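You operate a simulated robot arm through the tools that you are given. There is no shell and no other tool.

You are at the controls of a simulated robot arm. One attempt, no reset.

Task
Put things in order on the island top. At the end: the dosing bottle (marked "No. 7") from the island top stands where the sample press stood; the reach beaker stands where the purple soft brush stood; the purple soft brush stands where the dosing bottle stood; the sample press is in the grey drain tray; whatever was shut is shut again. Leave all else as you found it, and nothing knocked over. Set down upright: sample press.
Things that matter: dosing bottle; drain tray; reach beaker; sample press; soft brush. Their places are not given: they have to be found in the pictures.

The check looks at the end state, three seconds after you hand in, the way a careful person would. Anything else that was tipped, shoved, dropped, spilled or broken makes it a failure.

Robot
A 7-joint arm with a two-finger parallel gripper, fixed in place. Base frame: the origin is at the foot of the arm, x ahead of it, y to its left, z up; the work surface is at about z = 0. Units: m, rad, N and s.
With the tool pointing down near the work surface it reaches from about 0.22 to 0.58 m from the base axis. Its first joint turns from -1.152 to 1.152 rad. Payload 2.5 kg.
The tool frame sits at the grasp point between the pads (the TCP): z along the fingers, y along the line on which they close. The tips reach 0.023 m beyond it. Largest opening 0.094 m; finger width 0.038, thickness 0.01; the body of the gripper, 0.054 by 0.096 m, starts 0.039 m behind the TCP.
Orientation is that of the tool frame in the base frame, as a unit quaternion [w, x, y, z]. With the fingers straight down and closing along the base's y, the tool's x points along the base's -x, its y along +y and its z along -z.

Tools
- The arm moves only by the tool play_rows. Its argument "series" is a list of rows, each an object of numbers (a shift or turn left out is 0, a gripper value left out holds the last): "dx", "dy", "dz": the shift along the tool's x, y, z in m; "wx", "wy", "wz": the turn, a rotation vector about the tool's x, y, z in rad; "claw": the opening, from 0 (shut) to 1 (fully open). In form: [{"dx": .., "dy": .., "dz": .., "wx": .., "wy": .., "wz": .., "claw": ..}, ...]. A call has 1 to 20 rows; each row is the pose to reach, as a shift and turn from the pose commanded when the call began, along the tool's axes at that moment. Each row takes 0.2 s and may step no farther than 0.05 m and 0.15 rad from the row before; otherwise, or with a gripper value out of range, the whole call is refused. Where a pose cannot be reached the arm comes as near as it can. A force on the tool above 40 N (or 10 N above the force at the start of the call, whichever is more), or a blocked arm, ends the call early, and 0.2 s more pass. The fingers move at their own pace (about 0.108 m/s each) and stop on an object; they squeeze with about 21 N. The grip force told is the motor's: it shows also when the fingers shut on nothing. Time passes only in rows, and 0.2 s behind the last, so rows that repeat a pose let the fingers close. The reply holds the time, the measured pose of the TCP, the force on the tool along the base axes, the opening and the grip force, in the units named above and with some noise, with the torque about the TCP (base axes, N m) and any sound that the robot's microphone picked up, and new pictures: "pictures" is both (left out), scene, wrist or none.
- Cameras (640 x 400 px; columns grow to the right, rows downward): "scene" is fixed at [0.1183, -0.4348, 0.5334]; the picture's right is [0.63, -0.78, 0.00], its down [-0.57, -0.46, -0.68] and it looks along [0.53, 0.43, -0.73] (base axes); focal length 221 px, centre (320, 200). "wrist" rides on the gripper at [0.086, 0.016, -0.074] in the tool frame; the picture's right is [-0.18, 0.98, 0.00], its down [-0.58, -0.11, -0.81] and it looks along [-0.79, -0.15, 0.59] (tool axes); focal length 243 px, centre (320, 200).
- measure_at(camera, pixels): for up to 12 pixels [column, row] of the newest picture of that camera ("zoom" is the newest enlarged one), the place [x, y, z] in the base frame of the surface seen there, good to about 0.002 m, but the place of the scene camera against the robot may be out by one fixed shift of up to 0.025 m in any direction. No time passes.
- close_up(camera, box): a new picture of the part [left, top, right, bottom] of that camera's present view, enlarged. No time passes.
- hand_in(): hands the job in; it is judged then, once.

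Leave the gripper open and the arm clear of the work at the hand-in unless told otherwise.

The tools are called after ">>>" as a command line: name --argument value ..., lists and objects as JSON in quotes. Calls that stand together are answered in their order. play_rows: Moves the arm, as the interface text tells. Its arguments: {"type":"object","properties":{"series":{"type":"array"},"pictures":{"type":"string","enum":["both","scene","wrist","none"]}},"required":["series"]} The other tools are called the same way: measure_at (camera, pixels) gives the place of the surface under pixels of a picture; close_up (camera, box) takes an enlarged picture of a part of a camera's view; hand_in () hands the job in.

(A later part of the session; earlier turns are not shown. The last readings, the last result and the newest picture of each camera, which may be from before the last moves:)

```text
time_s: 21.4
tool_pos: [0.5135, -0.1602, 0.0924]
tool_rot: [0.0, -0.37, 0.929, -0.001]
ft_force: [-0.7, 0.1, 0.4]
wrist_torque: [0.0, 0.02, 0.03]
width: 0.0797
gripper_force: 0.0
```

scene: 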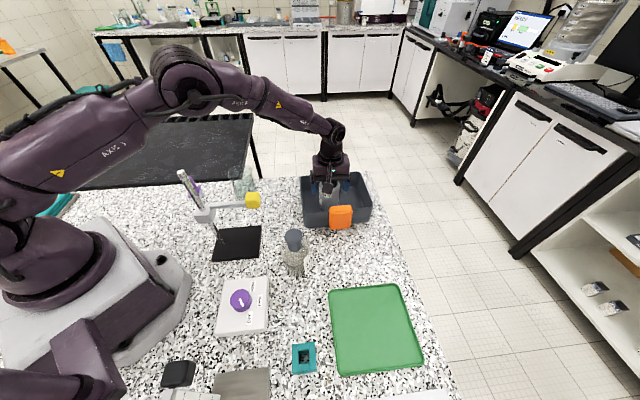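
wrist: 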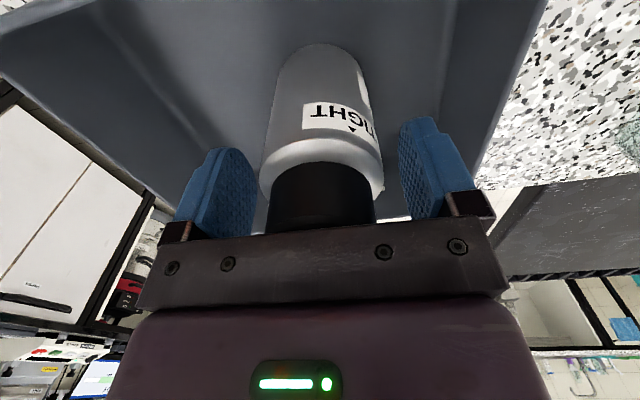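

The fingers are free of the press. I'll go straight up to z ≈ 0.27 and check it stands.

>>> play_rows --series '[{"dz": -0.01}, {"dz": -0.03}, {"dz": -0.06}, {"dz": -0.1}, {"dz": -0.14}, {"dz": -0.18}, {"dz": -0.18}]'

```text
time_s: 23.0
tool_pos: [0.5154, -0.1569, 0.2695]
tool_rot: [0.0, -0.37, 0.929, 0.0]
ft_force: [-0.6, 0.0, -0.5]
wrist_torque: [-0.02, 0.0, 0.02]
width: 0.0797
gripper_force: 0.0
```

scene: 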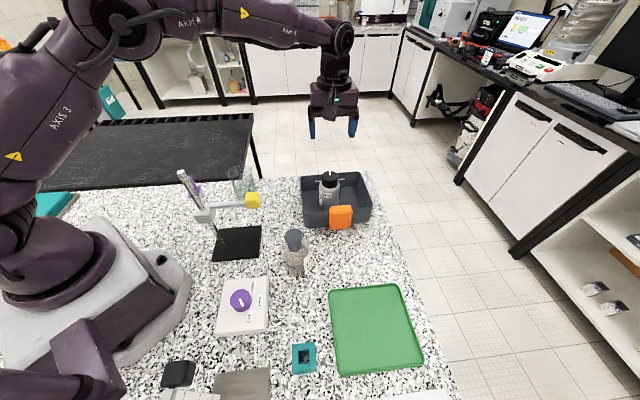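
wrist: 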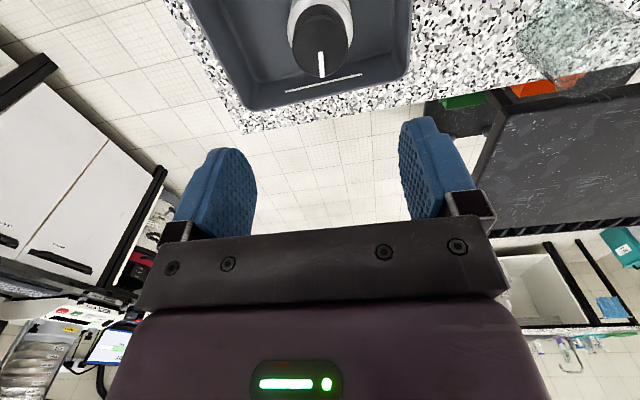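

The press stands upright in the tray. Next is the dosing bottle: I want a side view of its shoulder and stopper so I can pick a safe hold. I'll move over toward (0.405, −0.162) and turn the tool to look back at the bottle from the far side.

>>> play_rows --series '[{"dx": 0.008, "dy": 0.007, "wz": 0.145, "claw": 1}, {"dx": 0.016, "dy": 0.014, "wz": 0.29}, {"dx": 0.024, "dy": 0.021, "wz": 0.435}, {"dx": 0.032, "dy": 0.028, "wz": 0.58}, {"dx": 0.04, "dy": 0.035, "wz": 0.725}, {"dx": 0.048, "dy": 0.042, "wz": 0.87}, {"dx": 0.056, "dy": 0.049, "wz": 1.015}, {"dx": 0.064, "dy": 0.056, "wz": 1.16}, {"dx": 0.072, "dy": 0.063, "wz": 1.305}, {"dx": 0.083, "dy": 0.072, "wz": 1.45}, {"dx": 0.083, "dy": 0.072, "wz": 1.59}]' --pictures "none"

>>> play_rows --series '[{"wz": 0.145}, {"wz": 0.29}, {"wz": 0.435}, {"wz": 0.58}, {"wz": 0.725}, {"wz": 0.87}, {"wz": 1.015}, {"wz": 1.16}, {"wz": 1.305}, {"wz": 1.45}, {"wz": 1.59}, {"wz": 1.59}]'

```text
time_s: 25.4
tool_pos: [0.4027, -0.1634, 0.2702]
tool_rot: [0.0, 0.406, 0.914, 0.0]
ft_force: [-0.9, 0.1, 0.0]
wrist_torque: [0.01, -0.01, 0.01]
width: 0.0938
gripper_force: 0.0
```

```text
time_s: 28.0
tool_pos: [0.4041, -0.1639, 0.2724]
tool_rot: [0.0, 0.936, 0.352, 0.0]
ft_force: [-0.3, 0.2, -1.0]
wrist_torque: [-0.01, -0.04, -0.02]
width: 0.094
gripper_force: 0.1
```

scene: 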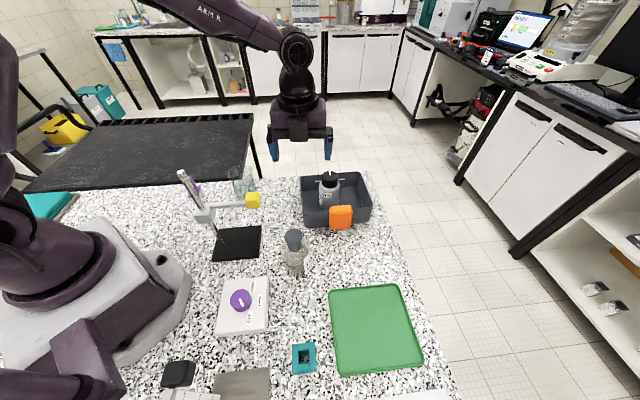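
wrist: 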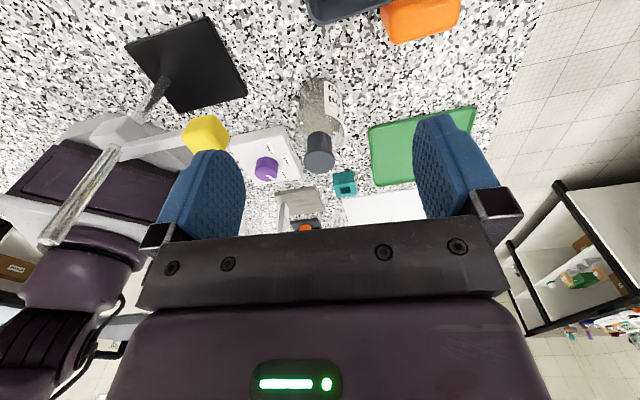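

The bottle is at (320,120) in the wrist view. I'll enlarge it.

>>> close_up --camera "wrist" --box '[280, 70, 360, 180]'

>>> measure_at --camera "wrist" --pixels '[[320, 155], [307, 155], [333, 152], [320, 145], [320, 166], [320, 138], [333, 95], [335, 110], [313, 105], [205, 130]]'

```text
3.64 times, centred on (320, 125) of wrist
```

zoom: 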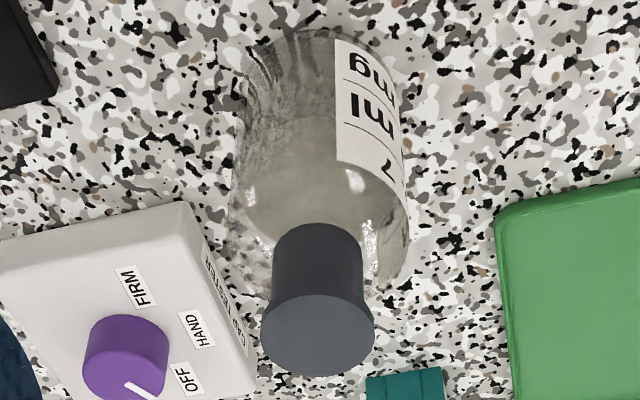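

```text
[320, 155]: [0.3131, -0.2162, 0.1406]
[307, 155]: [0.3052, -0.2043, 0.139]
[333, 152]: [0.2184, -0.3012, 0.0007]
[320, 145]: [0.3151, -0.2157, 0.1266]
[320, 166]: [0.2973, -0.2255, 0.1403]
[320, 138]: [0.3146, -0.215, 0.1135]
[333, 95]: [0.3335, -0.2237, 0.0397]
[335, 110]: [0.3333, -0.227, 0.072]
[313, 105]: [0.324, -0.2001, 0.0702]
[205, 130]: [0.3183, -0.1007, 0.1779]
```

The bottle reads "No. 7 … ml … mg". It has a tapered stopper and a body of radius about 0.035. I'll go lower and tilt slightly to see its profile from the side.

>>> play_rows --series '[{"dx": 0.002, "dy": -0.004, "dz": 0.025, "wy": -0.1}, {"dx": 0.004, "dy": -0.008, "dz": 0.05, "wy": -0.2}, {"dx": 0.006, "dy": -0.013, "dz": 0.082, "wy": -0.3}, {"dx": 0.006, "dy": -0.013, "dz": 0.082, "wy": -0.3}]'

>>> close_up --camera "wrist" --box '[260, 60, 400, 220]'

```text
time_s: 29.0
tool_pos: [0.4003, -0.1504, 0.1895]
tool_rot: [0.052, 0.926, 0.348, -0.14]
ft_force: [-0.2, -0.5, -0.2]
wrist_torque: [-0.02, 0.02, 0.01]
width: 0.0941
gripper_force: 0.0
```

scene: 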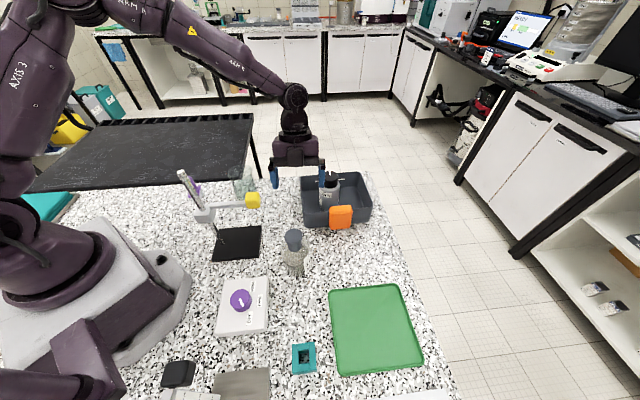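
wrist: 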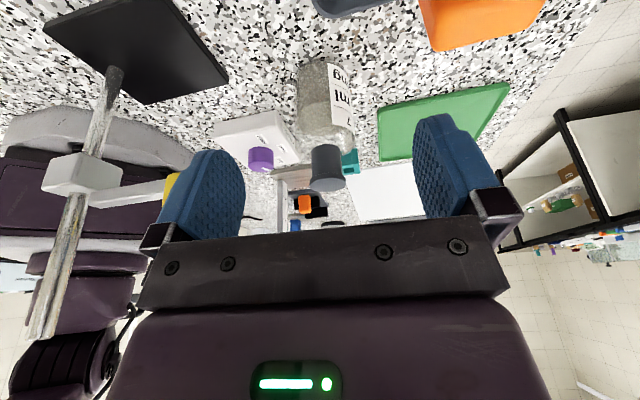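

```text
2.50 times, centred on (330, 140) of wrist
```

zoom: 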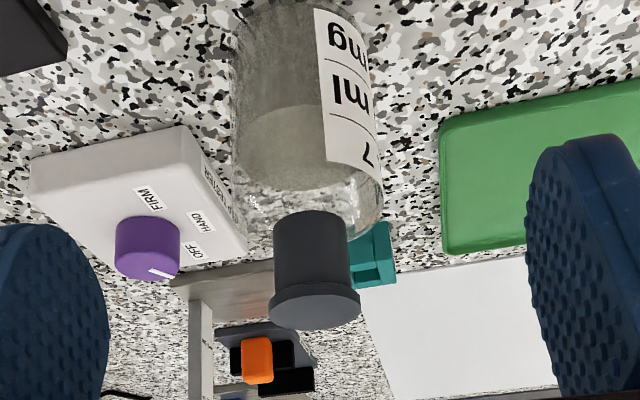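

Now I'll measure the stopper's stem, its lip, the label and the shoulder in this close-up.

>>> measure_at --camera "zoom" --pixels '[[312, 216], [312, 230], [312, 250], [312, 278], [314, 290], [318, 300], [316, 318], [280, 310], [352, 308], [350, 155], [345, 100], [335, 40]]'

>>> measure_at --camera "zoom" --pixels '[[280, 250], [343, 250], [375, 172], [370, 165], [300, 205], [355, 200], [372, 200], [245, 190], [260, 160], [376, 140]]'

```text
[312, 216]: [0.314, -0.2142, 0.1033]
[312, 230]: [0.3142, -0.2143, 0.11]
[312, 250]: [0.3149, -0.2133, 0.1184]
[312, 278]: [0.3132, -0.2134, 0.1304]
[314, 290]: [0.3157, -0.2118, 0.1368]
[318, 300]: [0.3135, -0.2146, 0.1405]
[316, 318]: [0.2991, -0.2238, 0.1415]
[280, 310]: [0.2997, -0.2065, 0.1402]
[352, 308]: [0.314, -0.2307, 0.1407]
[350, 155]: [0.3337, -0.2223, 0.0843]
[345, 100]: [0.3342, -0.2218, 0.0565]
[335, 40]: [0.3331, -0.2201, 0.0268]
```

```text
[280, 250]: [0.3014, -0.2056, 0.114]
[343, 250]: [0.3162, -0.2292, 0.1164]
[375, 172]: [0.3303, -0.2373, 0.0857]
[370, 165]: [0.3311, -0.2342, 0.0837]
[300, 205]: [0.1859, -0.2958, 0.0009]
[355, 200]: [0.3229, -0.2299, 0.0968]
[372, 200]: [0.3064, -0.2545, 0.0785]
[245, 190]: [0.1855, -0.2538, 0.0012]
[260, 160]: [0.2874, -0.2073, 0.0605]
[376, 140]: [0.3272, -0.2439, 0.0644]
```

I can see the profile now: body diameter about 0.069 up to z ≈ 0.087, axis near (0.2995, −0.2225), stopper from 0.103 to 0.141. A straight-down grip would only catch the shoulder, so I plan to grip the body with the tool tilted about 50° and the palm leaning outward. First I'll straighten and rise.

>>> play_rows --series '[{"dx": -0.012, "dz": -0.038, "wy": 0.1}, {"dx": -0.0236, "dz": -0.0764, "wy": 0.2}, {"dx": -0.0325, "dz": -0.105, "wy": 0.3}, {"dx": -0.0325, "dz": -0.105, "wy": 0.3}]' --pictures "none"

```text
time_s: 30.0
tool_pos: [0.3974, -0.1459, 0.3005]
tool_rot: [-0.001, 0.936, 0.352, 0.0]
ft_force: [1.1, 0.0, -0.2]
wrist_torque: [0.0, 0.0, -0.01]
width: 0.0938
gripper_force: 0.0
```

Next I'll turn the tool back to a yaw of about −25° while moving toward (0.36, −0.25) at z 0.30.

>>> play_rows --series '[{"dx": -0.007, "dy": 0.004, "wz": -0.142}, {"dx": -0.014, "dy": 0.008, "wz": -0.284}, {"dx": -0.021, "dy": 0.012, "wz": -0.426}, {"dx": -0.028, "dy": 0.016, "wz": -0.568}, {"dx": -0.035, "dy": 0.02, "wz": -0.71}, {"dx": -0.042, "dy": 0.024, "wz": -0.852}, {"dx": -0.049, "dy": 0.028, "wz": -0.994}, {"dx": -0.056, "dy": 0.032, "wz": -1.136}, {"dx": -0.063, "dy": 0.036, "wz": -1.278}, {"dx": -0.07, "dy": 0.04, "wz": -1.42}, {"dx": -0.078, "dy": 0.044, "wz": -1.562}, {"dx": -0.086, "dy": 0.048, "wz": -1.704}, {"dx": -0.092, "dy": 0.051, "wz": -1.846}, {"dx": -0.0967, "dy": 0.0537, "wz": -1.986}, {"dx": -0.0967, "dy": 0.0537, "wz": -1.986}]' --pictures "none"

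```text
time_s: 33.2
tool_pos: [0.3633, -0.2535, 0.3005]
tool_rot: [0.0, 0.215, 0.977, 0.001]
ft_force: [0.4, -0.1, 0.6]
wrist_torque: [-0.01, -0.01, -0.01]
width: 0.0935
gripper_force: 0.1
```

Now I'll tilt the tool by 50° in place so the palm leans outward and the fingers point back toward the base.

>>> play_rows --series '[{"wy": 0.145}, {"wy": 0.29}, {"wy": 0.435}, {"wy": 0.58}, {"wy": 0.725}, {"wy": 0.873}, {"wy": 0.873}]'

```text
time_s: 34.8
tool_pos: [0.3634, -0.2545, 0.2987]
tool_rot: [-0.324, 0.203, 0.921, 0.071]
ft_force: [-0.6, 0.6, 0.3]
wrist_torque: [-0.02, 0.0, -0.02]
width: 0.0939
gripper_force: 0.1
out of reach, approached as far as the arm can: row 6, 7
```

scene: 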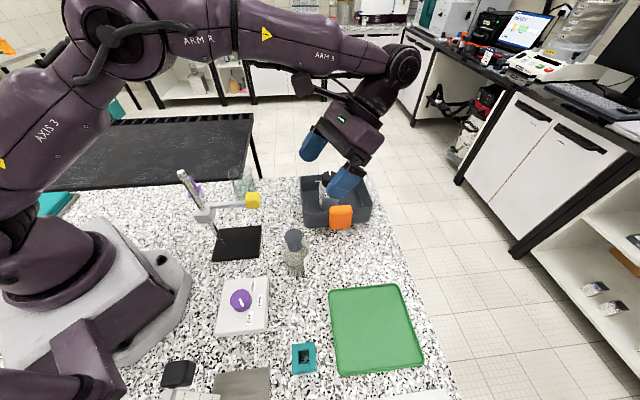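
wrist: 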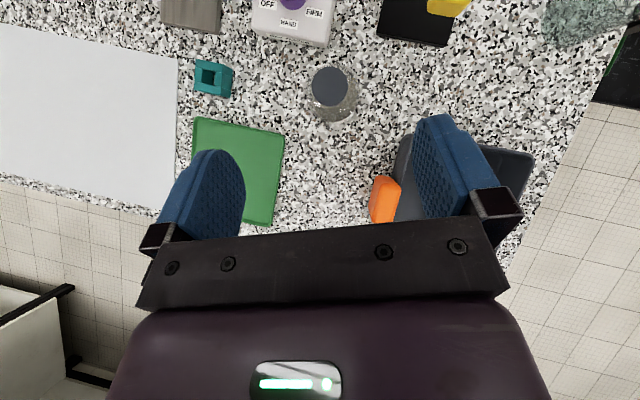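

The tilt reached only about 39° up here because of the wrist limit. Lower and nearer, the forearm slopes down more, so I'll move to just above the bottle at z 0.20 and tilt there.

>>> play_rows --series '[{"dx": -0.01, "dy": 0.0004, "dz": 0.027, "wy": -0.15}, {"dx": -0.02, "dy": 0.0008, "dz": 0.053, "wy": -0.15}, {"dx": -0.03, "dy": 0.0012, "dz": 0.08, "wy": -0.15}, {"dx": -0.0407, "dy": 0.0015, "dz": 0.1071, "wy": -0.15}, {"dx": -0.0407, "dy": 0.0015, "dz": 0.1071, "wy": -0.08}, {"dx": -0.0407, "dy": 0.0015, "dz": 0.1071, "wy": 0}, {"dx": -0.0407, "dy": 0.0015, "dz": 0.1071, "wy": 0}]'

```text
time_s: 36.4
tool_pos: [0.3314, -0.2375, 0.1906]
tool_rot: [-0.324, 0.204, 0.921, 0.071]
ft_force: [-0.2, 0.1, -0.5]
wrist_torque: [-0.01, 0.0, 0.0]
width: 0.094
gripper_force: 0.1
```

scene: 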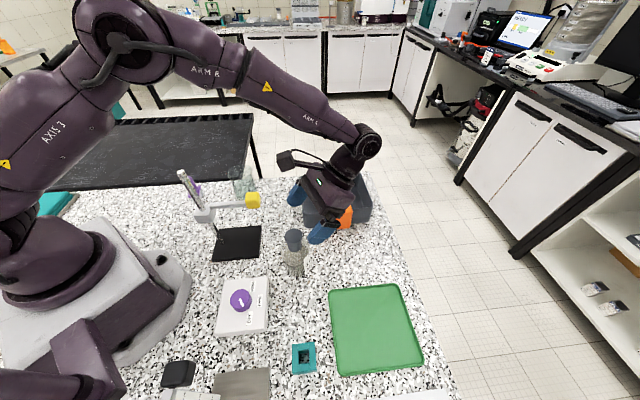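
wrist: 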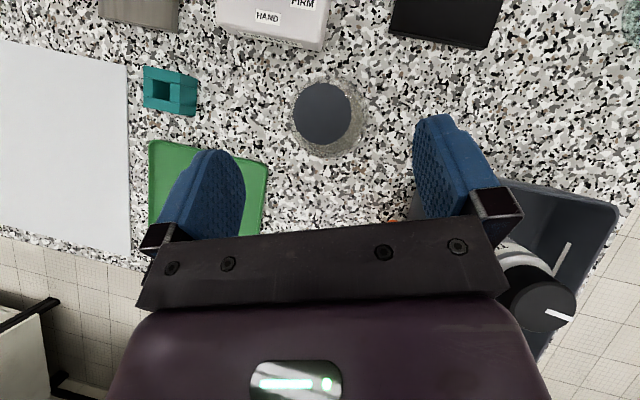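

The frame now counts from the reached 39° tilt. I'll try adding another 0.2 rad here.

>>> play_rows --series '[{"wy": 0.1}, {"wy": 0.2}, {"wy": 0.2}]' --pictures "none"

```text
time_s: 37.2
tool_pos: [0.3308, -0.2382, 0.1911]
tool_rot: [-0.415, 0.195, 0.884, 0.091]
ft_force: [0.3, 0.4, 0.4]
wrist_torque: [-0.02, -0.02, 0.05]
width: 0.0941
gripper_force: 0.0
```

A 50° tilt is reached. Next I'll shift over the bottle at this height and take a picture to align.

>>> play_rows --series '[{"dx": 0.0066, "dy": 0.0004, "dz": 0.008}, {"dx": 0.0133, "dy": 0.0008, "dz": 0.016}, {"dx": 0.0133, "dy": 0.0008, "dz": 0.016}]'

```text
time_s: 38.0
tool_pos: [0.3119, -0.2283, 0.1905]
tool_rot: [-0.414, 0.196, 0.884, 0.092]
ft_force: [0.6, 0.5, 0.7]
wrist_torque: [-0.04, -0.02, 0.02]
width: 0.0941
gripper_force: 0.0
```

scene: 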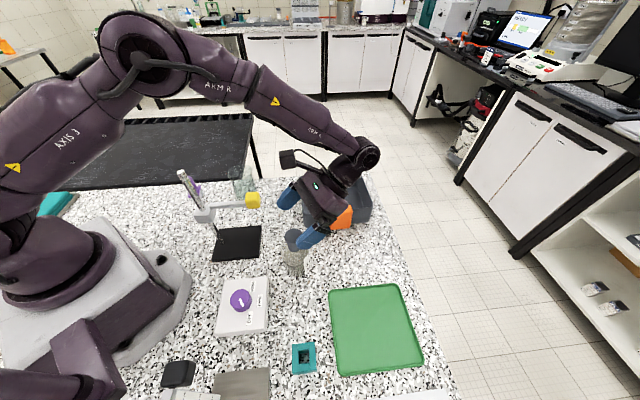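
wrist: 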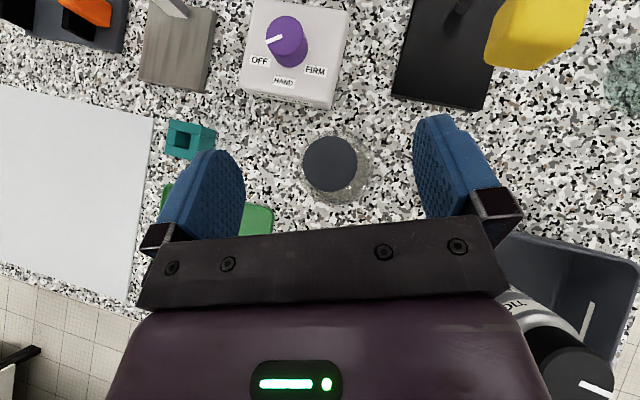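

The stopper shows at (330,165), centred between the fingers. Before going down 12 cm, I'll check how low the wrist parts would come over the tray and the press by measuring them in the scene view, and take the stopper's edges in the wrist view.

>>> measure_at --camera "scene" --pixels '[[370, 153], [380, 160], [372, 168], [358, 180], [350, 190], [345, 203], [335, 215], [322, 222], [330, 200], [362, 165], [290, 158], [315, 155]]'

>>> measure_at --camera "wrist" --pixels '[[330, 165], [305, 165], [356, 165], [330, 139], [330, 189], [498, 30], [540, 30], [500, 60], [560, 60], [345, 198], [290, 40], [560, 370]]'

```text
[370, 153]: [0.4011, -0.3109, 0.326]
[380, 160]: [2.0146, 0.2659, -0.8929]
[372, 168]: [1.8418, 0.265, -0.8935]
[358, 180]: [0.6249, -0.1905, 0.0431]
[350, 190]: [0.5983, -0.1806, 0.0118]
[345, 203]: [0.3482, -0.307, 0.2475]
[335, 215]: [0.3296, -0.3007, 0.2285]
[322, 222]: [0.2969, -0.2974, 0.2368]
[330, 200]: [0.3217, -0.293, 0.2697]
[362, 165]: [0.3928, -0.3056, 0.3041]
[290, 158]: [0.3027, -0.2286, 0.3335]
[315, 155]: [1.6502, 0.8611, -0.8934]
```

```text
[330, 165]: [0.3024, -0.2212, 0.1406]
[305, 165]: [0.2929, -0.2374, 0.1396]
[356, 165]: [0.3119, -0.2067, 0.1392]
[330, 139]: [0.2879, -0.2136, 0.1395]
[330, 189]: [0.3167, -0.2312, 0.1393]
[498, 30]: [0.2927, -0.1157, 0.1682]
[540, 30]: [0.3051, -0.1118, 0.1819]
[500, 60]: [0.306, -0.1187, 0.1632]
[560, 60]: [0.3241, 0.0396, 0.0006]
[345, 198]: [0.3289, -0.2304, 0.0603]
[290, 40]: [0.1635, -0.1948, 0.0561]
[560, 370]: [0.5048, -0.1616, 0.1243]
```

The stopper axis is (0.302, −0.222). The wrist parts stay well above the clip and the press. I'll go halfway down and check that the fingers straddle the bottle.

>>> play_rows --series '[{"dx": -0.0155, "dy": 0.0007, "dz": 0.0124}, {"dx": -0.031, "dy": 0.0015, "dz": 0.0248}, {"dx": -0.0464, "dy": 0.0015, "dz": 0.0373}, {"dx": -0.0464, "dy": 0.0015, "dz": 0.0373}]'

```text
time_s: 39.0
tool_pos: [0.3166, -0.2266, 0.1298]
tool_rot: [-0.414, 0.195, 0.884, 0.092]
ft_force: [0.6, 0.3, -0.1]
wrist_torque: [0.02, 0.03, -0.05]
width: 0.0942
gripper_force: 0.1
```

scene: 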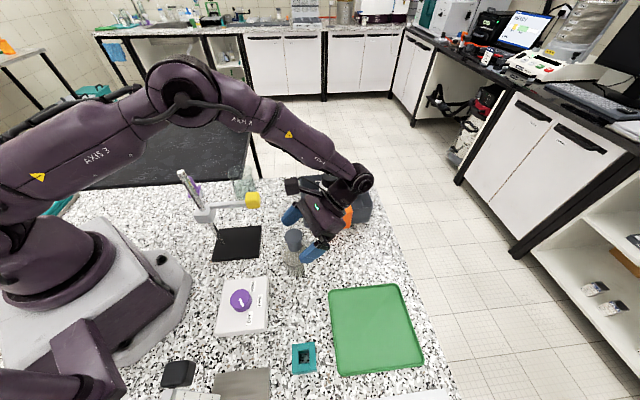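
wrist: 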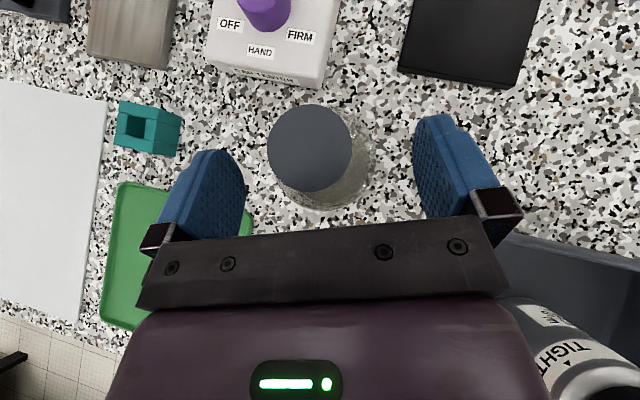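

I'll measure the stopper's edges again from this nearer view to fine-tune the alignment.

>>> measure_at --camera "wrist" --pixels '[[310, 148], [270, 148], [349, 148], [310, 108], [310, 187], [282, 120], [338, 176], [282, 176], [338, 120], [350, 200], [320, 205]]'

>>> close_up --camera "scene" --box '[250, 170, 400, 290]'

```text
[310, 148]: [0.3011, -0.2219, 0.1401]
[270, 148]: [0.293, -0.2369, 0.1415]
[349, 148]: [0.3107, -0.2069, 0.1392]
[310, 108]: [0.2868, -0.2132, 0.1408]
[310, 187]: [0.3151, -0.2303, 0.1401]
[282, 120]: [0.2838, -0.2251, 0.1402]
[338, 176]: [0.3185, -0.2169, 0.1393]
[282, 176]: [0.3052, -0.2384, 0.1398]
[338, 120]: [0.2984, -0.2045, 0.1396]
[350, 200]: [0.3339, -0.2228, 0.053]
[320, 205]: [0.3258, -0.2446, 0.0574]
```

```text
3.33 times, centred on (325, 230) of scene
```

zoom: 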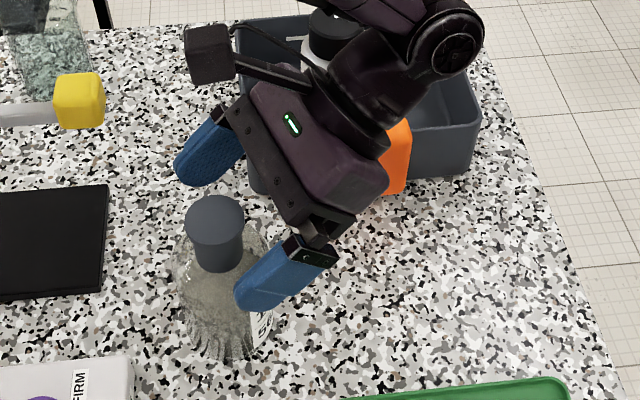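

The axis is (0.3014, −0.2216). I'll make a 2 mm sideways correction and go down the rest of the way to TCP z ≈ 0.0715.

>>> play_rows --series '[{"dx": -0.011, "dy": -0.002, "dz": 0.0098}, {"dx": -0.022, "dy": -0.002, "dz": 0.0194}, {"dx": -0.033, "dy": -0.002, "dz": 0.029}, {"dx": -0.044, "dy": -0.002, "dz": 0.0386}, {"dx": -0.044, "dy": -0.002, "dz": 0.0386}]'

>>> close_up --camera "scene" --box '[250, 170, 400, 290]'

```text
time_s: 40.2
tool_pos: [0.3119, -0.2282, 0.0736]
tool_rot: [-0.414, 0.195, 0.884, 0.091]
ft_force: [1.0, 0.2, -0.2]
wrist_torque: [0.02, -0.01, 0.0]
width: 0.0939
gripper_force: 0.1
```

scene: 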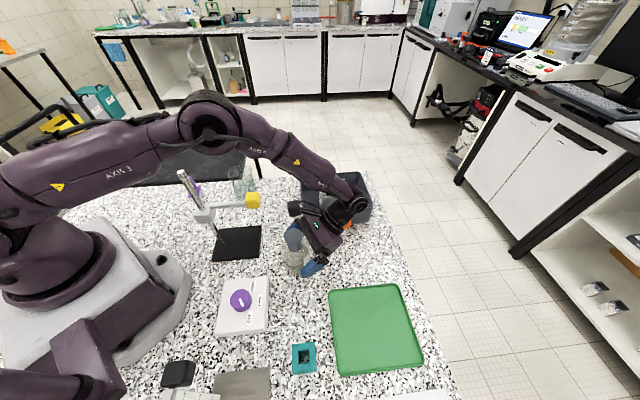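
wrist: 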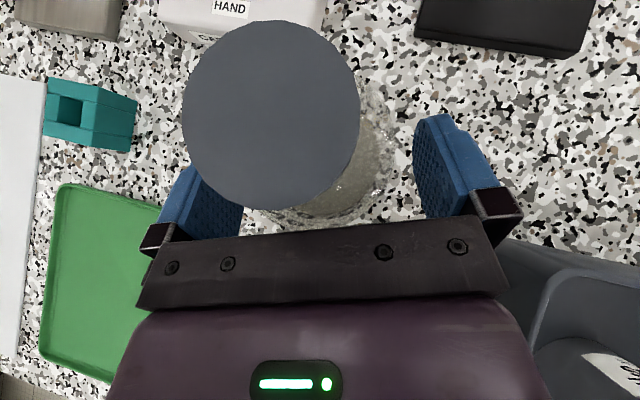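

```text
3.33 times, centred on (325, 230) of scene
```

zoom: 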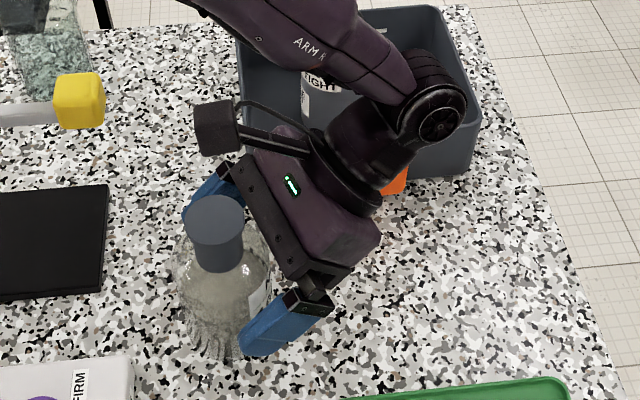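

The fingers straddle the body, the stopper is clear of the palm, and the camera is above it. I'll close slowly on the body.

>>> play_rows --series '[{"claw": 0.85}, {"claw": 0.8}, {"claw": 0.76}, {"claw": 0.73}, {"claw": 0.5}, {"claw": 0}, {"claw": 0}]'

>>> close_up --camera "scene" --box '[250, 170, 400, 290]'

```text
time_s: 41.8
tool_pos: [0.3131, -0.2278, 0.0725]
tool_rot: [-0.414, 0.196, 0.884, 0.091]
ft_force: [0.5, -0.7, 0.3]
wrist_torque: [0.05, -0.01, -0.07]
width: 0.0653
gripper_force: 21.2
```

scene: 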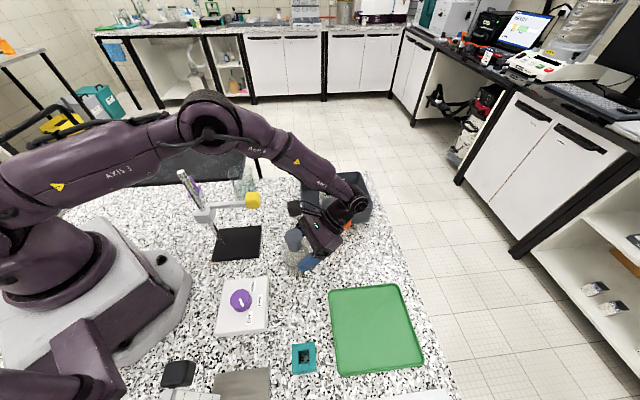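
wrist: 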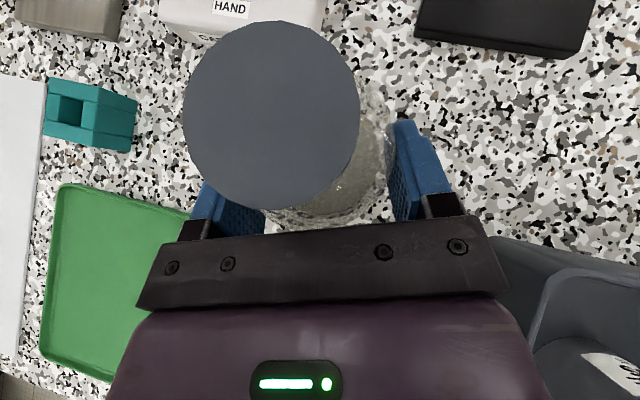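

```text
3.33 times, centred on (325, 230) of scene
```

zoom: 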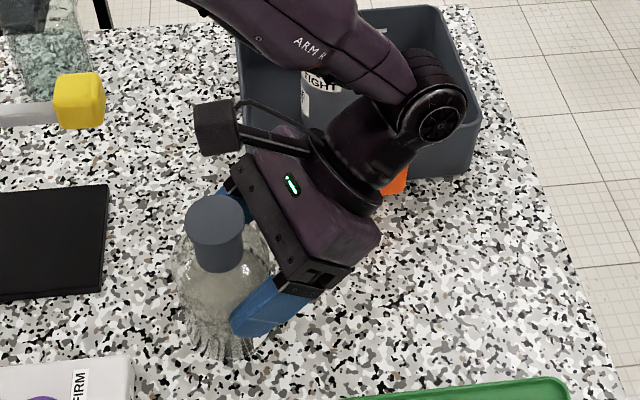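

The grip is 0.0653 m at 21 N. I'll lift straight up by 3 cm in small steps and check the weight and that the bottle stays upright.

>>> play_rows --series '[{"dx": 0.0023, "dz": -0.0019}, {"dx": 0.0062, "dz": -0.0051}, {"dx": 0.0123, "dz": -0.0102}, {"dx": 0.0231, "dz": -0.0192}, {"dx": 0.0231, "dz": -0.0192}]'

>>> close_up --camera "scene" --box '[250, 170, 400, 290]'

```text
time_s: 43.0
tool_pos: [0.3119, -0.2285, 0.1018]
tool_rot: [-0.414, 0.196, 0.884, 0.092]
ft_force: [0.1, 0.6, -2.4]
wrist_torque: [-0.02, -0.01, 0.02]
width: 0.0653
gripper_force: 20.9
```

scene: 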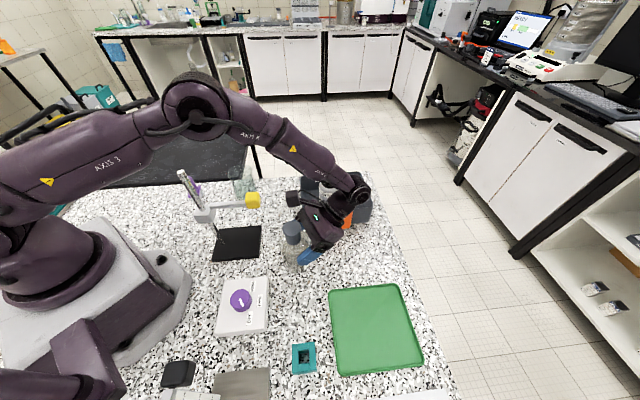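
wrist: 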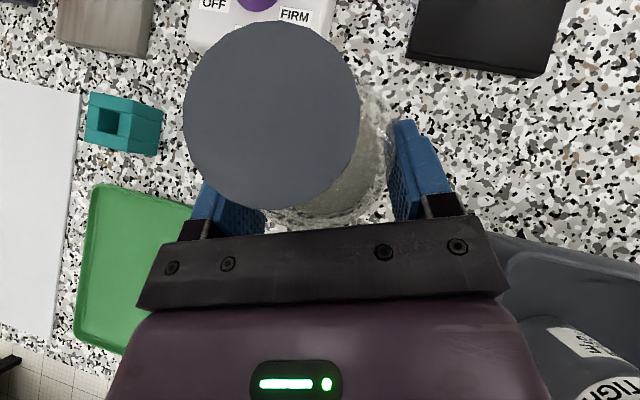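

```text
3.33 times, centred on (325, 230) of scene
```

zoom: 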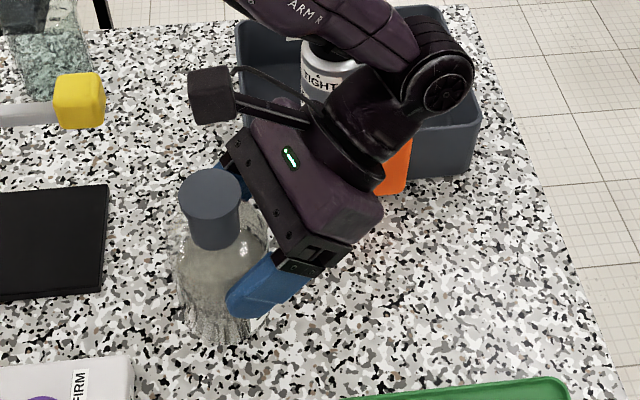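

The bottle is lifted, weighs about 2.4 N and stays upright. Next I'll carry it to the green tray over (0.3015, −0.405), turning about the vertical by 60° so the wrist stays within reach.

>>> play_rows --series '[{"dx": 0.0138, "dz": -0.0115}, {"dx": 0.0081, "dy": -0.0191, "dz": -0.0184, "wx": 0.101, "wz": -0.084}, {"dx": 0.0024, "dy": -0.0383, "dz": -0.0253, "wx": 0.201, "wz": -0.167}, {"dx": -0.0033, "dy": -0.0574, "dz": -0.0321, "wx": 0.302, "wz": -0.251}, {"dx": -0.009, "dy": -0.0766, "dz": -0.039, "wx": 0.403, "wz": -0.335}, {"dx": -0.0148, "dy": -0.0957, "dz": -0.0459, "wx": 0.503, "wz": -0.418}, {"dx": -0.0205, "dy": -0.1148, "dz": -0.0528, "wx": 0.604, "wz": -0.502}, {"dx": -0.0262, "dy": -0.134, "dz": -0.0596, "wx": 0.704, "wz": -0.585}, {"dx": -0.0319, "dy": -0.1531, "dz": -0.0665, "wx": 0.805, "wz": -0.669}, {"dx": -0.0319, "dy": -0.1531, "dz": -0.0665, "wx": 0.805, "wz": -0.669}]'

>>> close_up --camera "scene" --box '[290, 230, 440, 390]'

```text
time_s: 45.2
tool_pos: [0.3109, -0.3993, 0.1206]
tool_rot: [-0.404, -0.273, 0.864, -0.129]
ft_force: [0.1, 0.4, -2.5]
wrist_torque: [0.02, -0.01, 0.0]
width: 0.0655
gripper_force: 21.1
```

scene: 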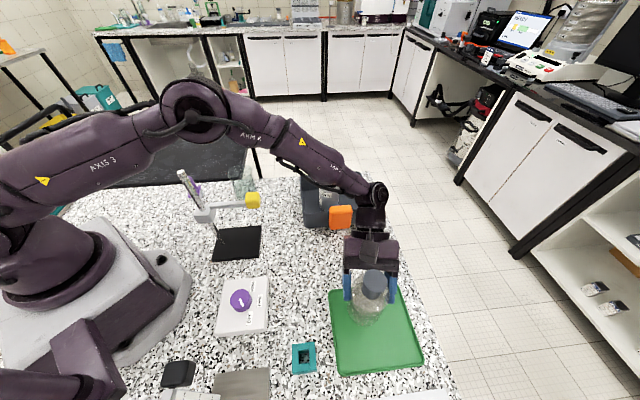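
wrist: 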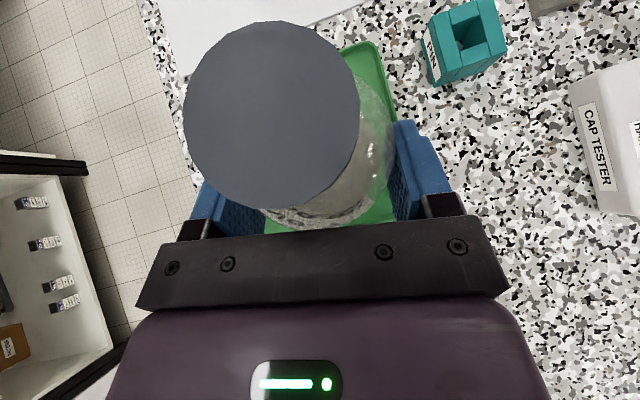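

```text
2.50 times, centred on (365, 310) of scene
```

zoom: 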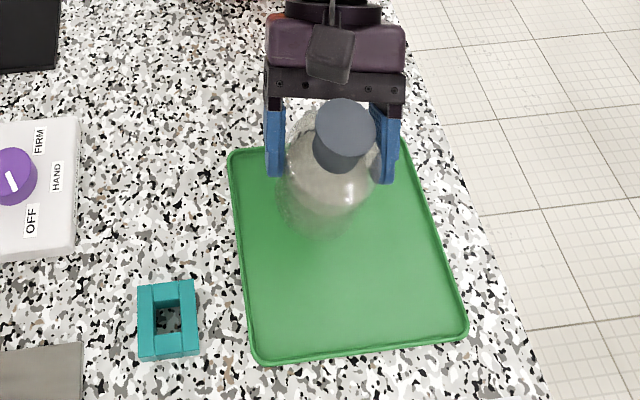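

The bottle hangs over the green tray. I'll measure the stopper's centre to check the set-down place against (0.3015, −0.405).

>>> measure_at --camera "wrist" --pixels '[[272, 116], [187, 116], [355, 116], [272, 27], [272, 205], [210, 54], [334, 178], [210, 178], [334, 54], [375, 70], [370, 215]]'

```text
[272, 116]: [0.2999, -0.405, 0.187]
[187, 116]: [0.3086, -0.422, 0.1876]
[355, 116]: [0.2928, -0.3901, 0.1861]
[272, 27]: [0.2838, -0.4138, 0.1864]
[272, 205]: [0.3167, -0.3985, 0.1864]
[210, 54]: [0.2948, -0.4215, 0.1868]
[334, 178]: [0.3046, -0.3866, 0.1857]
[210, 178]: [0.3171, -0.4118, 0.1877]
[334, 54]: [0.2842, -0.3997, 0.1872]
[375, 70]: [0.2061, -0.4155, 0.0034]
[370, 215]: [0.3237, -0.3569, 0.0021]
```

It's within about 1 mm of the target, and its base is about 46 mm up. I'll lower it 38 mm, then go in small steps.

>>> play_rows --series '[{"dx": -0.0115, "dz": 0.0096}, {"dx": -0.0214, "dz": 0.0179}, {"dx": -0.0276, "dz": 0.0231}, {"dx": -0.0299, "dz": 0.025}, {"dx": -0.0299, "dz": 0.025}]' --pictures "none"

>>> play_rows --series '[{"dx": -0.0008, "dz": 0.0006}, {"dx": -0.0015, "dz": 0.0013}, {"dx": -0.0015, "dz": 0.0013}]' --pictures "none"

```text
time_s: 46.4
tool_pos: [0.3135, -0.3969, 0.0808]
tool_rot: [-0.405, -0.273, 0.863, -0.129]
ft_force: [0.1, 0.8, -2.1]
wrist_torque: [0.03, -0.06, -0.03]
width: 0.0654
gripper_force: 21.0
```

```text
time_s: 47.2
tool_pos: [0.3123, -0.3965, 0.0787]
tool_rot: [-0.405, -0.272, 0.863, -0.128]
ft_force: [-0.7, -0.2, -2.3]
wrist_torque: [0.02, -0.04, 0.01]
width: 0.0653
gripper_force: 21.5
```

The weight is still full. I'll keep lowering in 1 mm steps.

>>> play_rows --series '[{"dx": -0.0008, "dz": 0.0006}, {"dx": -0.0015, "dz": 0.0013}, {"dx": -0.0015, "dz": 0.0013}]' --pictures "none"

```text
time_s: 48.0
tool_pos: [0.3128, -0.3969, 0.0774]
tool_rot: [-0.405, -0.273, 0.863, -0.128]
ft_force: [0.2, -0.7, -2.3]
wrist_torque: [0.0, -0.05, -0.02]
width: 0.0655
gripper_force: 20.8
```

>>> play_rows --series '[{"dx": -0.0008, "dz": 0.0006}, {"dx": -0.0015, "dz": 0.0013}, {"dx": -0.0015, "dz": 0.0013}]' --pictures "wrist"

```text
time_s: 48.8
tool_pos: [0.3122, -0.3978, 0.0762]
tool_rot: [-0.406, -0.272, 0.863, -0.13]
ft_force: [0.5, 6.3, 16.1]
wrist_torque: [0.3, 0.3, -0.19]
width: 0.0656
gripper_force: 20.8
```

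wrist: 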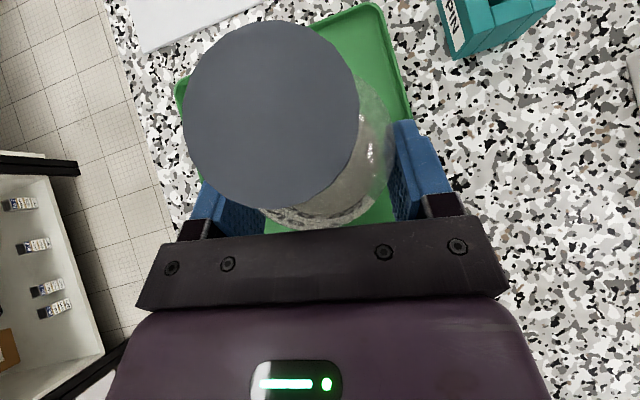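

It has touched down with 16 N. I'll ease up about 0.8 mm to relieve that, then open gradually.

>>> play_rows --series '[{"dx": 0.0006, "dz": -0.0005}, {"dx": 0.0006, "dz": -0.0005}]' --pictures "none"

```text
time_s: 49.4
tool_pos: [0.3122, -0.3977, 0.0763]
tool_rot: [-0.406, -0.273, 0.863, -0.128]
ft_force: [-2.0, 4.4, 14.8]
wrist_torque: [0.08, 0.44, -0.14]
width: 0.0652
gripper_force: 21.1
```

>>> play_rows --series '[{"dx": 0.0006, "dz": -0.0005}, {"dx": 0.0009, "dz": -0.0007}, {"dx": 0.0009, "dz": -0.0007}]' --pictures "none"

```text
time_s: 50.2
tool_pos: [0.3127, -0.3971, 0.0759]
tool_rot: [-0.404, -0.273, 0.864, -0.128]
ft_force: [0.2, -0.6, -0.6]
wrist_torque: [-0.03, -0.01, 0.0]
width: 0.0653
gripper_force: 20.5
```

The tool force is near zero, so the bottle rests on the tray. I'll open the fingers slowly.

>>> play_rows --series '[{"claw": 0.71}, {"claw": 0.74}, {"claw": 0.8}, {"claw": 0.9}, {"claw": 1}, {"claw": 1}]'

>>> close_up --camera "scene" --box '[290, 230, 440, 390]'

```text
time_s: 51.6
tool_pos: [0.3125, -0.3968, 0.0767]
tool_rot: [-0.404, -0.274, 0.863, -0.128]
ft_force: [0.1, 0.0, -0.2]
wrist_torque: [-0.02, 0.0, 0.01]
width: 0.0943
gripper_force: 0.0
```

scene: 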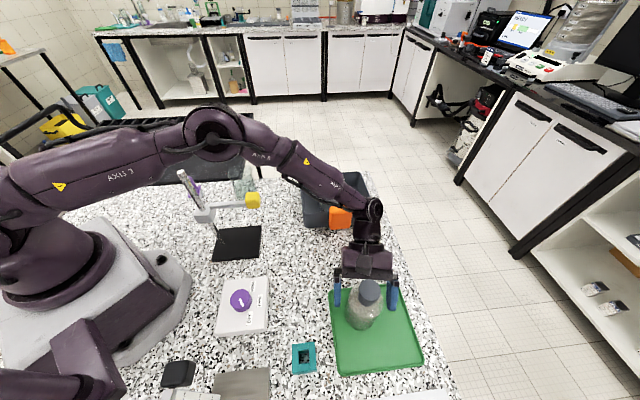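
wrist: 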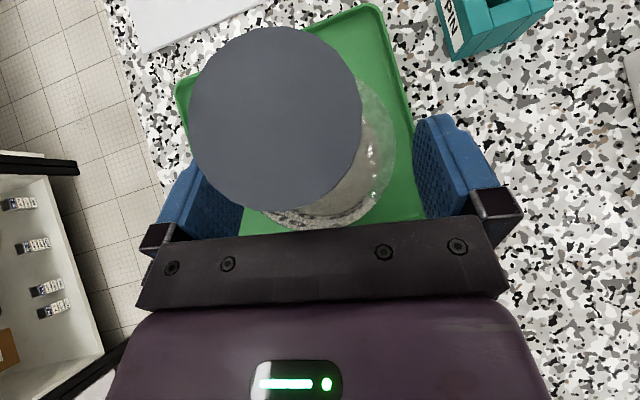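

```text
2.50 times, centred on (365, 310) of scene
```

zoom: 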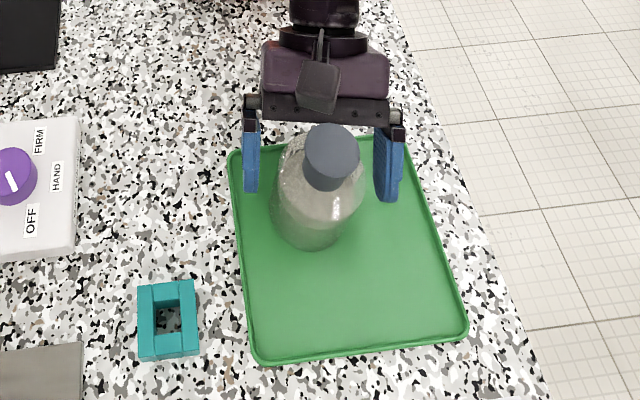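

The bottle stands free in the green tray. I'll rise straight up 13 cm.

>>> play_rows --series '[{"dx": 0.0077, "dz": -0.0064}, {"dx": 0.023, "dz": -0.0192}, {"dx": 0.046, "dz": -0.0385}, {"dx": 0.073, "dz": -0.061}, {"dx": 0.1, "dz": -0.0833}, {"dx": 0.1, "dz": -0.0833}]'

>>> close_up --camera "scene" --box '[290, 230, 440, 390]'

```text
time_s: 53.0
tool_pos: [0.3134, -0.397, 0.2039]
tool_rot: [-0.405, -0.272, 0.863, -0.128]
ft_force: [0.5, -1.2, 0.7]
wrist_torque: [0.02, 0.0, 0.0]
width: 0.0938
gripper_force: 0.1
```

scene: 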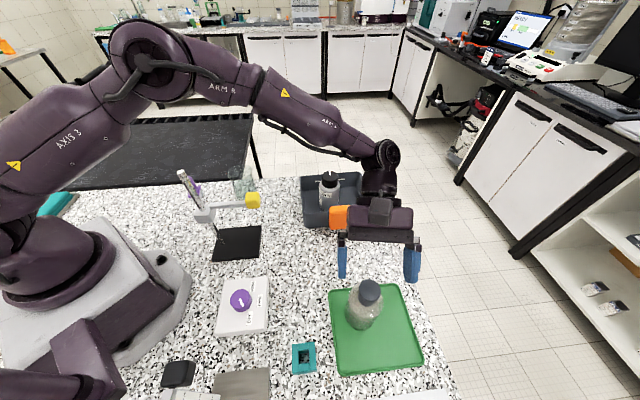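
wrist: 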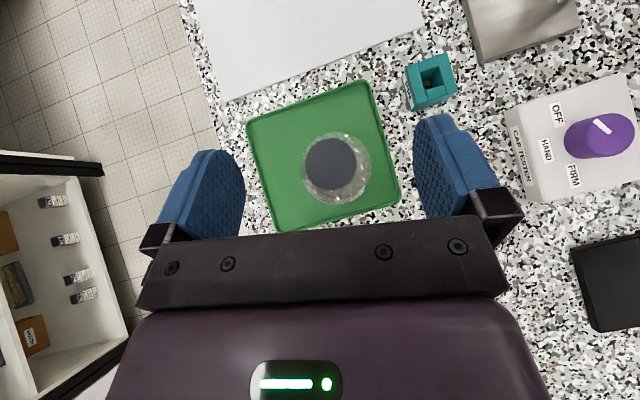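

```text
2.50 times, centred on (365, 310) of scene
```

zoom: 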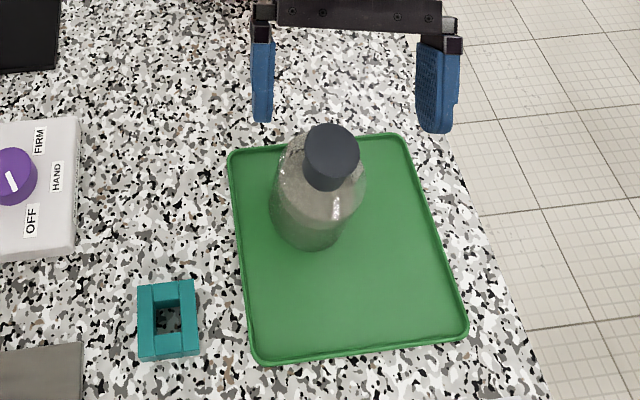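

The bottle stands where the press stood. I'll check its position with a measurement and straighten the tool while rising to about z 0.33.

>>> measure_at --camera "wrist" --pixels '[[331, 163], [306, 163], [356, 163], [331, 140], [331, 188]]'

>>> play_rows --series '[{"dx": 0.016, "dz": -0.0134, "wy": -0.145}, {"dx": 0.032, "dz": -0.0267, "wy": -0.29}, {"dx": 0.048, "dz": -0.04, "wy": -0.435}, {"dx": 0.064, "dz": -0.0535, "wy": -0.58}, {"dx": 0.08, "dz": -0.067, "wy": -0.725}, {"dx": 0.097, "dz": -0.081, "wy": -0.874}, {"dx": 0.097, "dz": -0.081, "wy": -0.874}]' --pictures "none"

```text
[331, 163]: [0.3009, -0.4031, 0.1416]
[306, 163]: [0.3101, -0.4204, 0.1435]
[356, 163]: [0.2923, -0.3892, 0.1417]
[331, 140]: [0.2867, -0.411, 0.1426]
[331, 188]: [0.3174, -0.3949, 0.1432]
```

```text
time_s: 54.6
tool_pos: [0.311, -0.3978, 0.3342]
tool_rot: [-0.001, -0.301, 0.954, -0.001]
ft_force: [0.5, -0.9, 0.3]
wrist_torque: [0.02, -0.02, 0.04]
width: 0.094
gripper_force: 0.0
```

The bottle axis is at (0.3015, −0.404), which matches. Next I'll swing high (z 0.36) across to the brush side, clear of the stand's rod, turning the tool to look at the brush.

>>> play_rows --series '[{"dx": -0.0379, "dy": 0.0137, "dz": -0.0043, "wz": -0.05}, {"dx": -0.0759, "dy": 0.0274, "dz": -0.0087, "wz": -0.1}, {"dx": -0.1138, "dy": 0.0411, "dz": -0.013, "wz": -0.15}, {"dx": -0.1517, "dy": 0.0547, "dz": -0.0173, "wz": -0.2}, {"dx": -0.1897, "dy": 0.0684, "dz": -0.0217, "wz": -0.25}, {"dx": -0.2276, "dy": 0.0821, "dz": -0.026, "wz": -0.3}, {"dx": -0.2457, "dy": 0.1183, "dz": -0.026, "wz": -0.35}, {"dx": -0.2638, "dy": 0.1545, "dz": -0.026, "wz": -0.4}, {"dx": -0.2818, "dy": 0.1906, "dz": -0.026, "wz": -0.45}, {"dx": -0.2999, "dy": 0.2268, "dz": -0.026, "wz": -0.5}, {"dx": -0.318, "dy": 0.263, "dz": -0.026, "wz": -0.55}, {"dx": -0.3121, "dy": 0.3068, "dz": -0.026, "wz": -0.61}, {"dx": -0.3063, "dy": 0.3506, "dz": -0.026, "wz": -0.67}, {"dx": -0.3004, "dy": 0.3944, "dz": -0.026, "wz": -0.73}, {"dx": -0.2946, "dy": 0.4382, "dz": -0.026, "wz": -0.785}, {"dx": -0.2946, "dy": 0.4382, "dz": -0.026, "wz": -0.785}]'

```text
time_s: 58.0
tool_pos: [0.3019, 0.1351, 0.3582]
tool_rot: [-0.001, -0.643, 0.766, 0.0]
ft_force: [0.6, 0.1, -0.1]
wrist_torque: [-0.02, 0.01, -0.01]
width: 0.0939
gripper_force: 0.1
```

scene: 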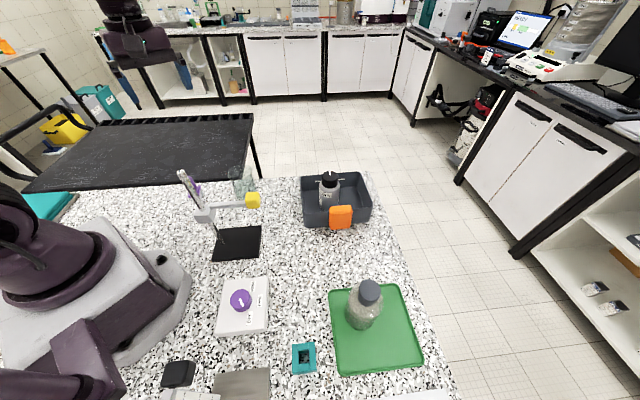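
wrist: 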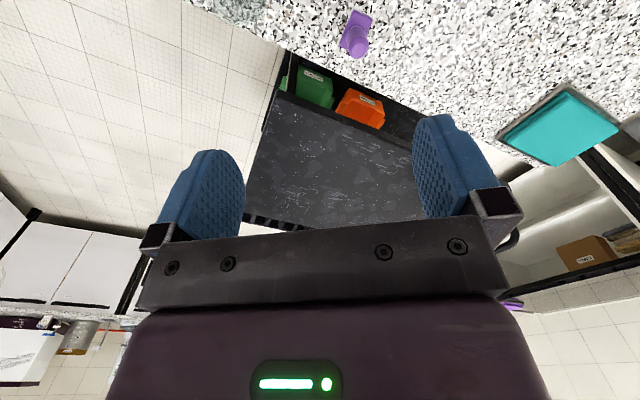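

The brush is at (355,35). I'll enlarge and measure it.

>>> close_up --camera "wrist" --box '[310, 0, 410, 70]'

>>> measure_at --camera "zoom" --pixels '[[320, 200], [320, 280], [300, 285], [340, 290], [300, 120], [380, 90], [210, 270], [390, 220], [250, 260], [360, 150], [300, 60], [230, 290]]'

```text
5.71 times, centred on (360, 35) of wrist
```

zoom: 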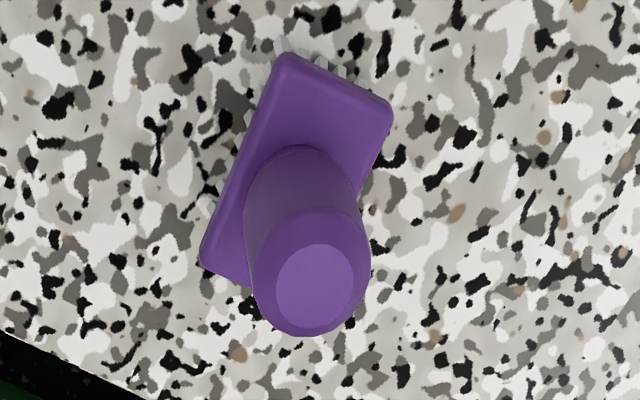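

```text
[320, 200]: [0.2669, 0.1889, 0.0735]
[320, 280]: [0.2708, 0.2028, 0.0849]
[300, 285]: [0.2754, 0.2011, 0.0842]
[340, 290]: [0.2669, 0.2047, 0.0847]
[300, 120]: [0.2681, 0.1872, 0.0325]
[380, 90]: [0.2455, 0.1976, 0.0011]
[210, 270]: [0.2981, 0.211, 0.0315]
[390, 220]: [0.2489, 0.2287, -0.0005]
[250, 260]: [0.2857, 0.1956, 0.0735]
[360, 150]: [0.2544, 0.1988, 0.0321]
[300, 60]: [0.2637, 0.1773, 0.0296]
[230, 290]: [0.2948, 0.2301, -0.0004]
```

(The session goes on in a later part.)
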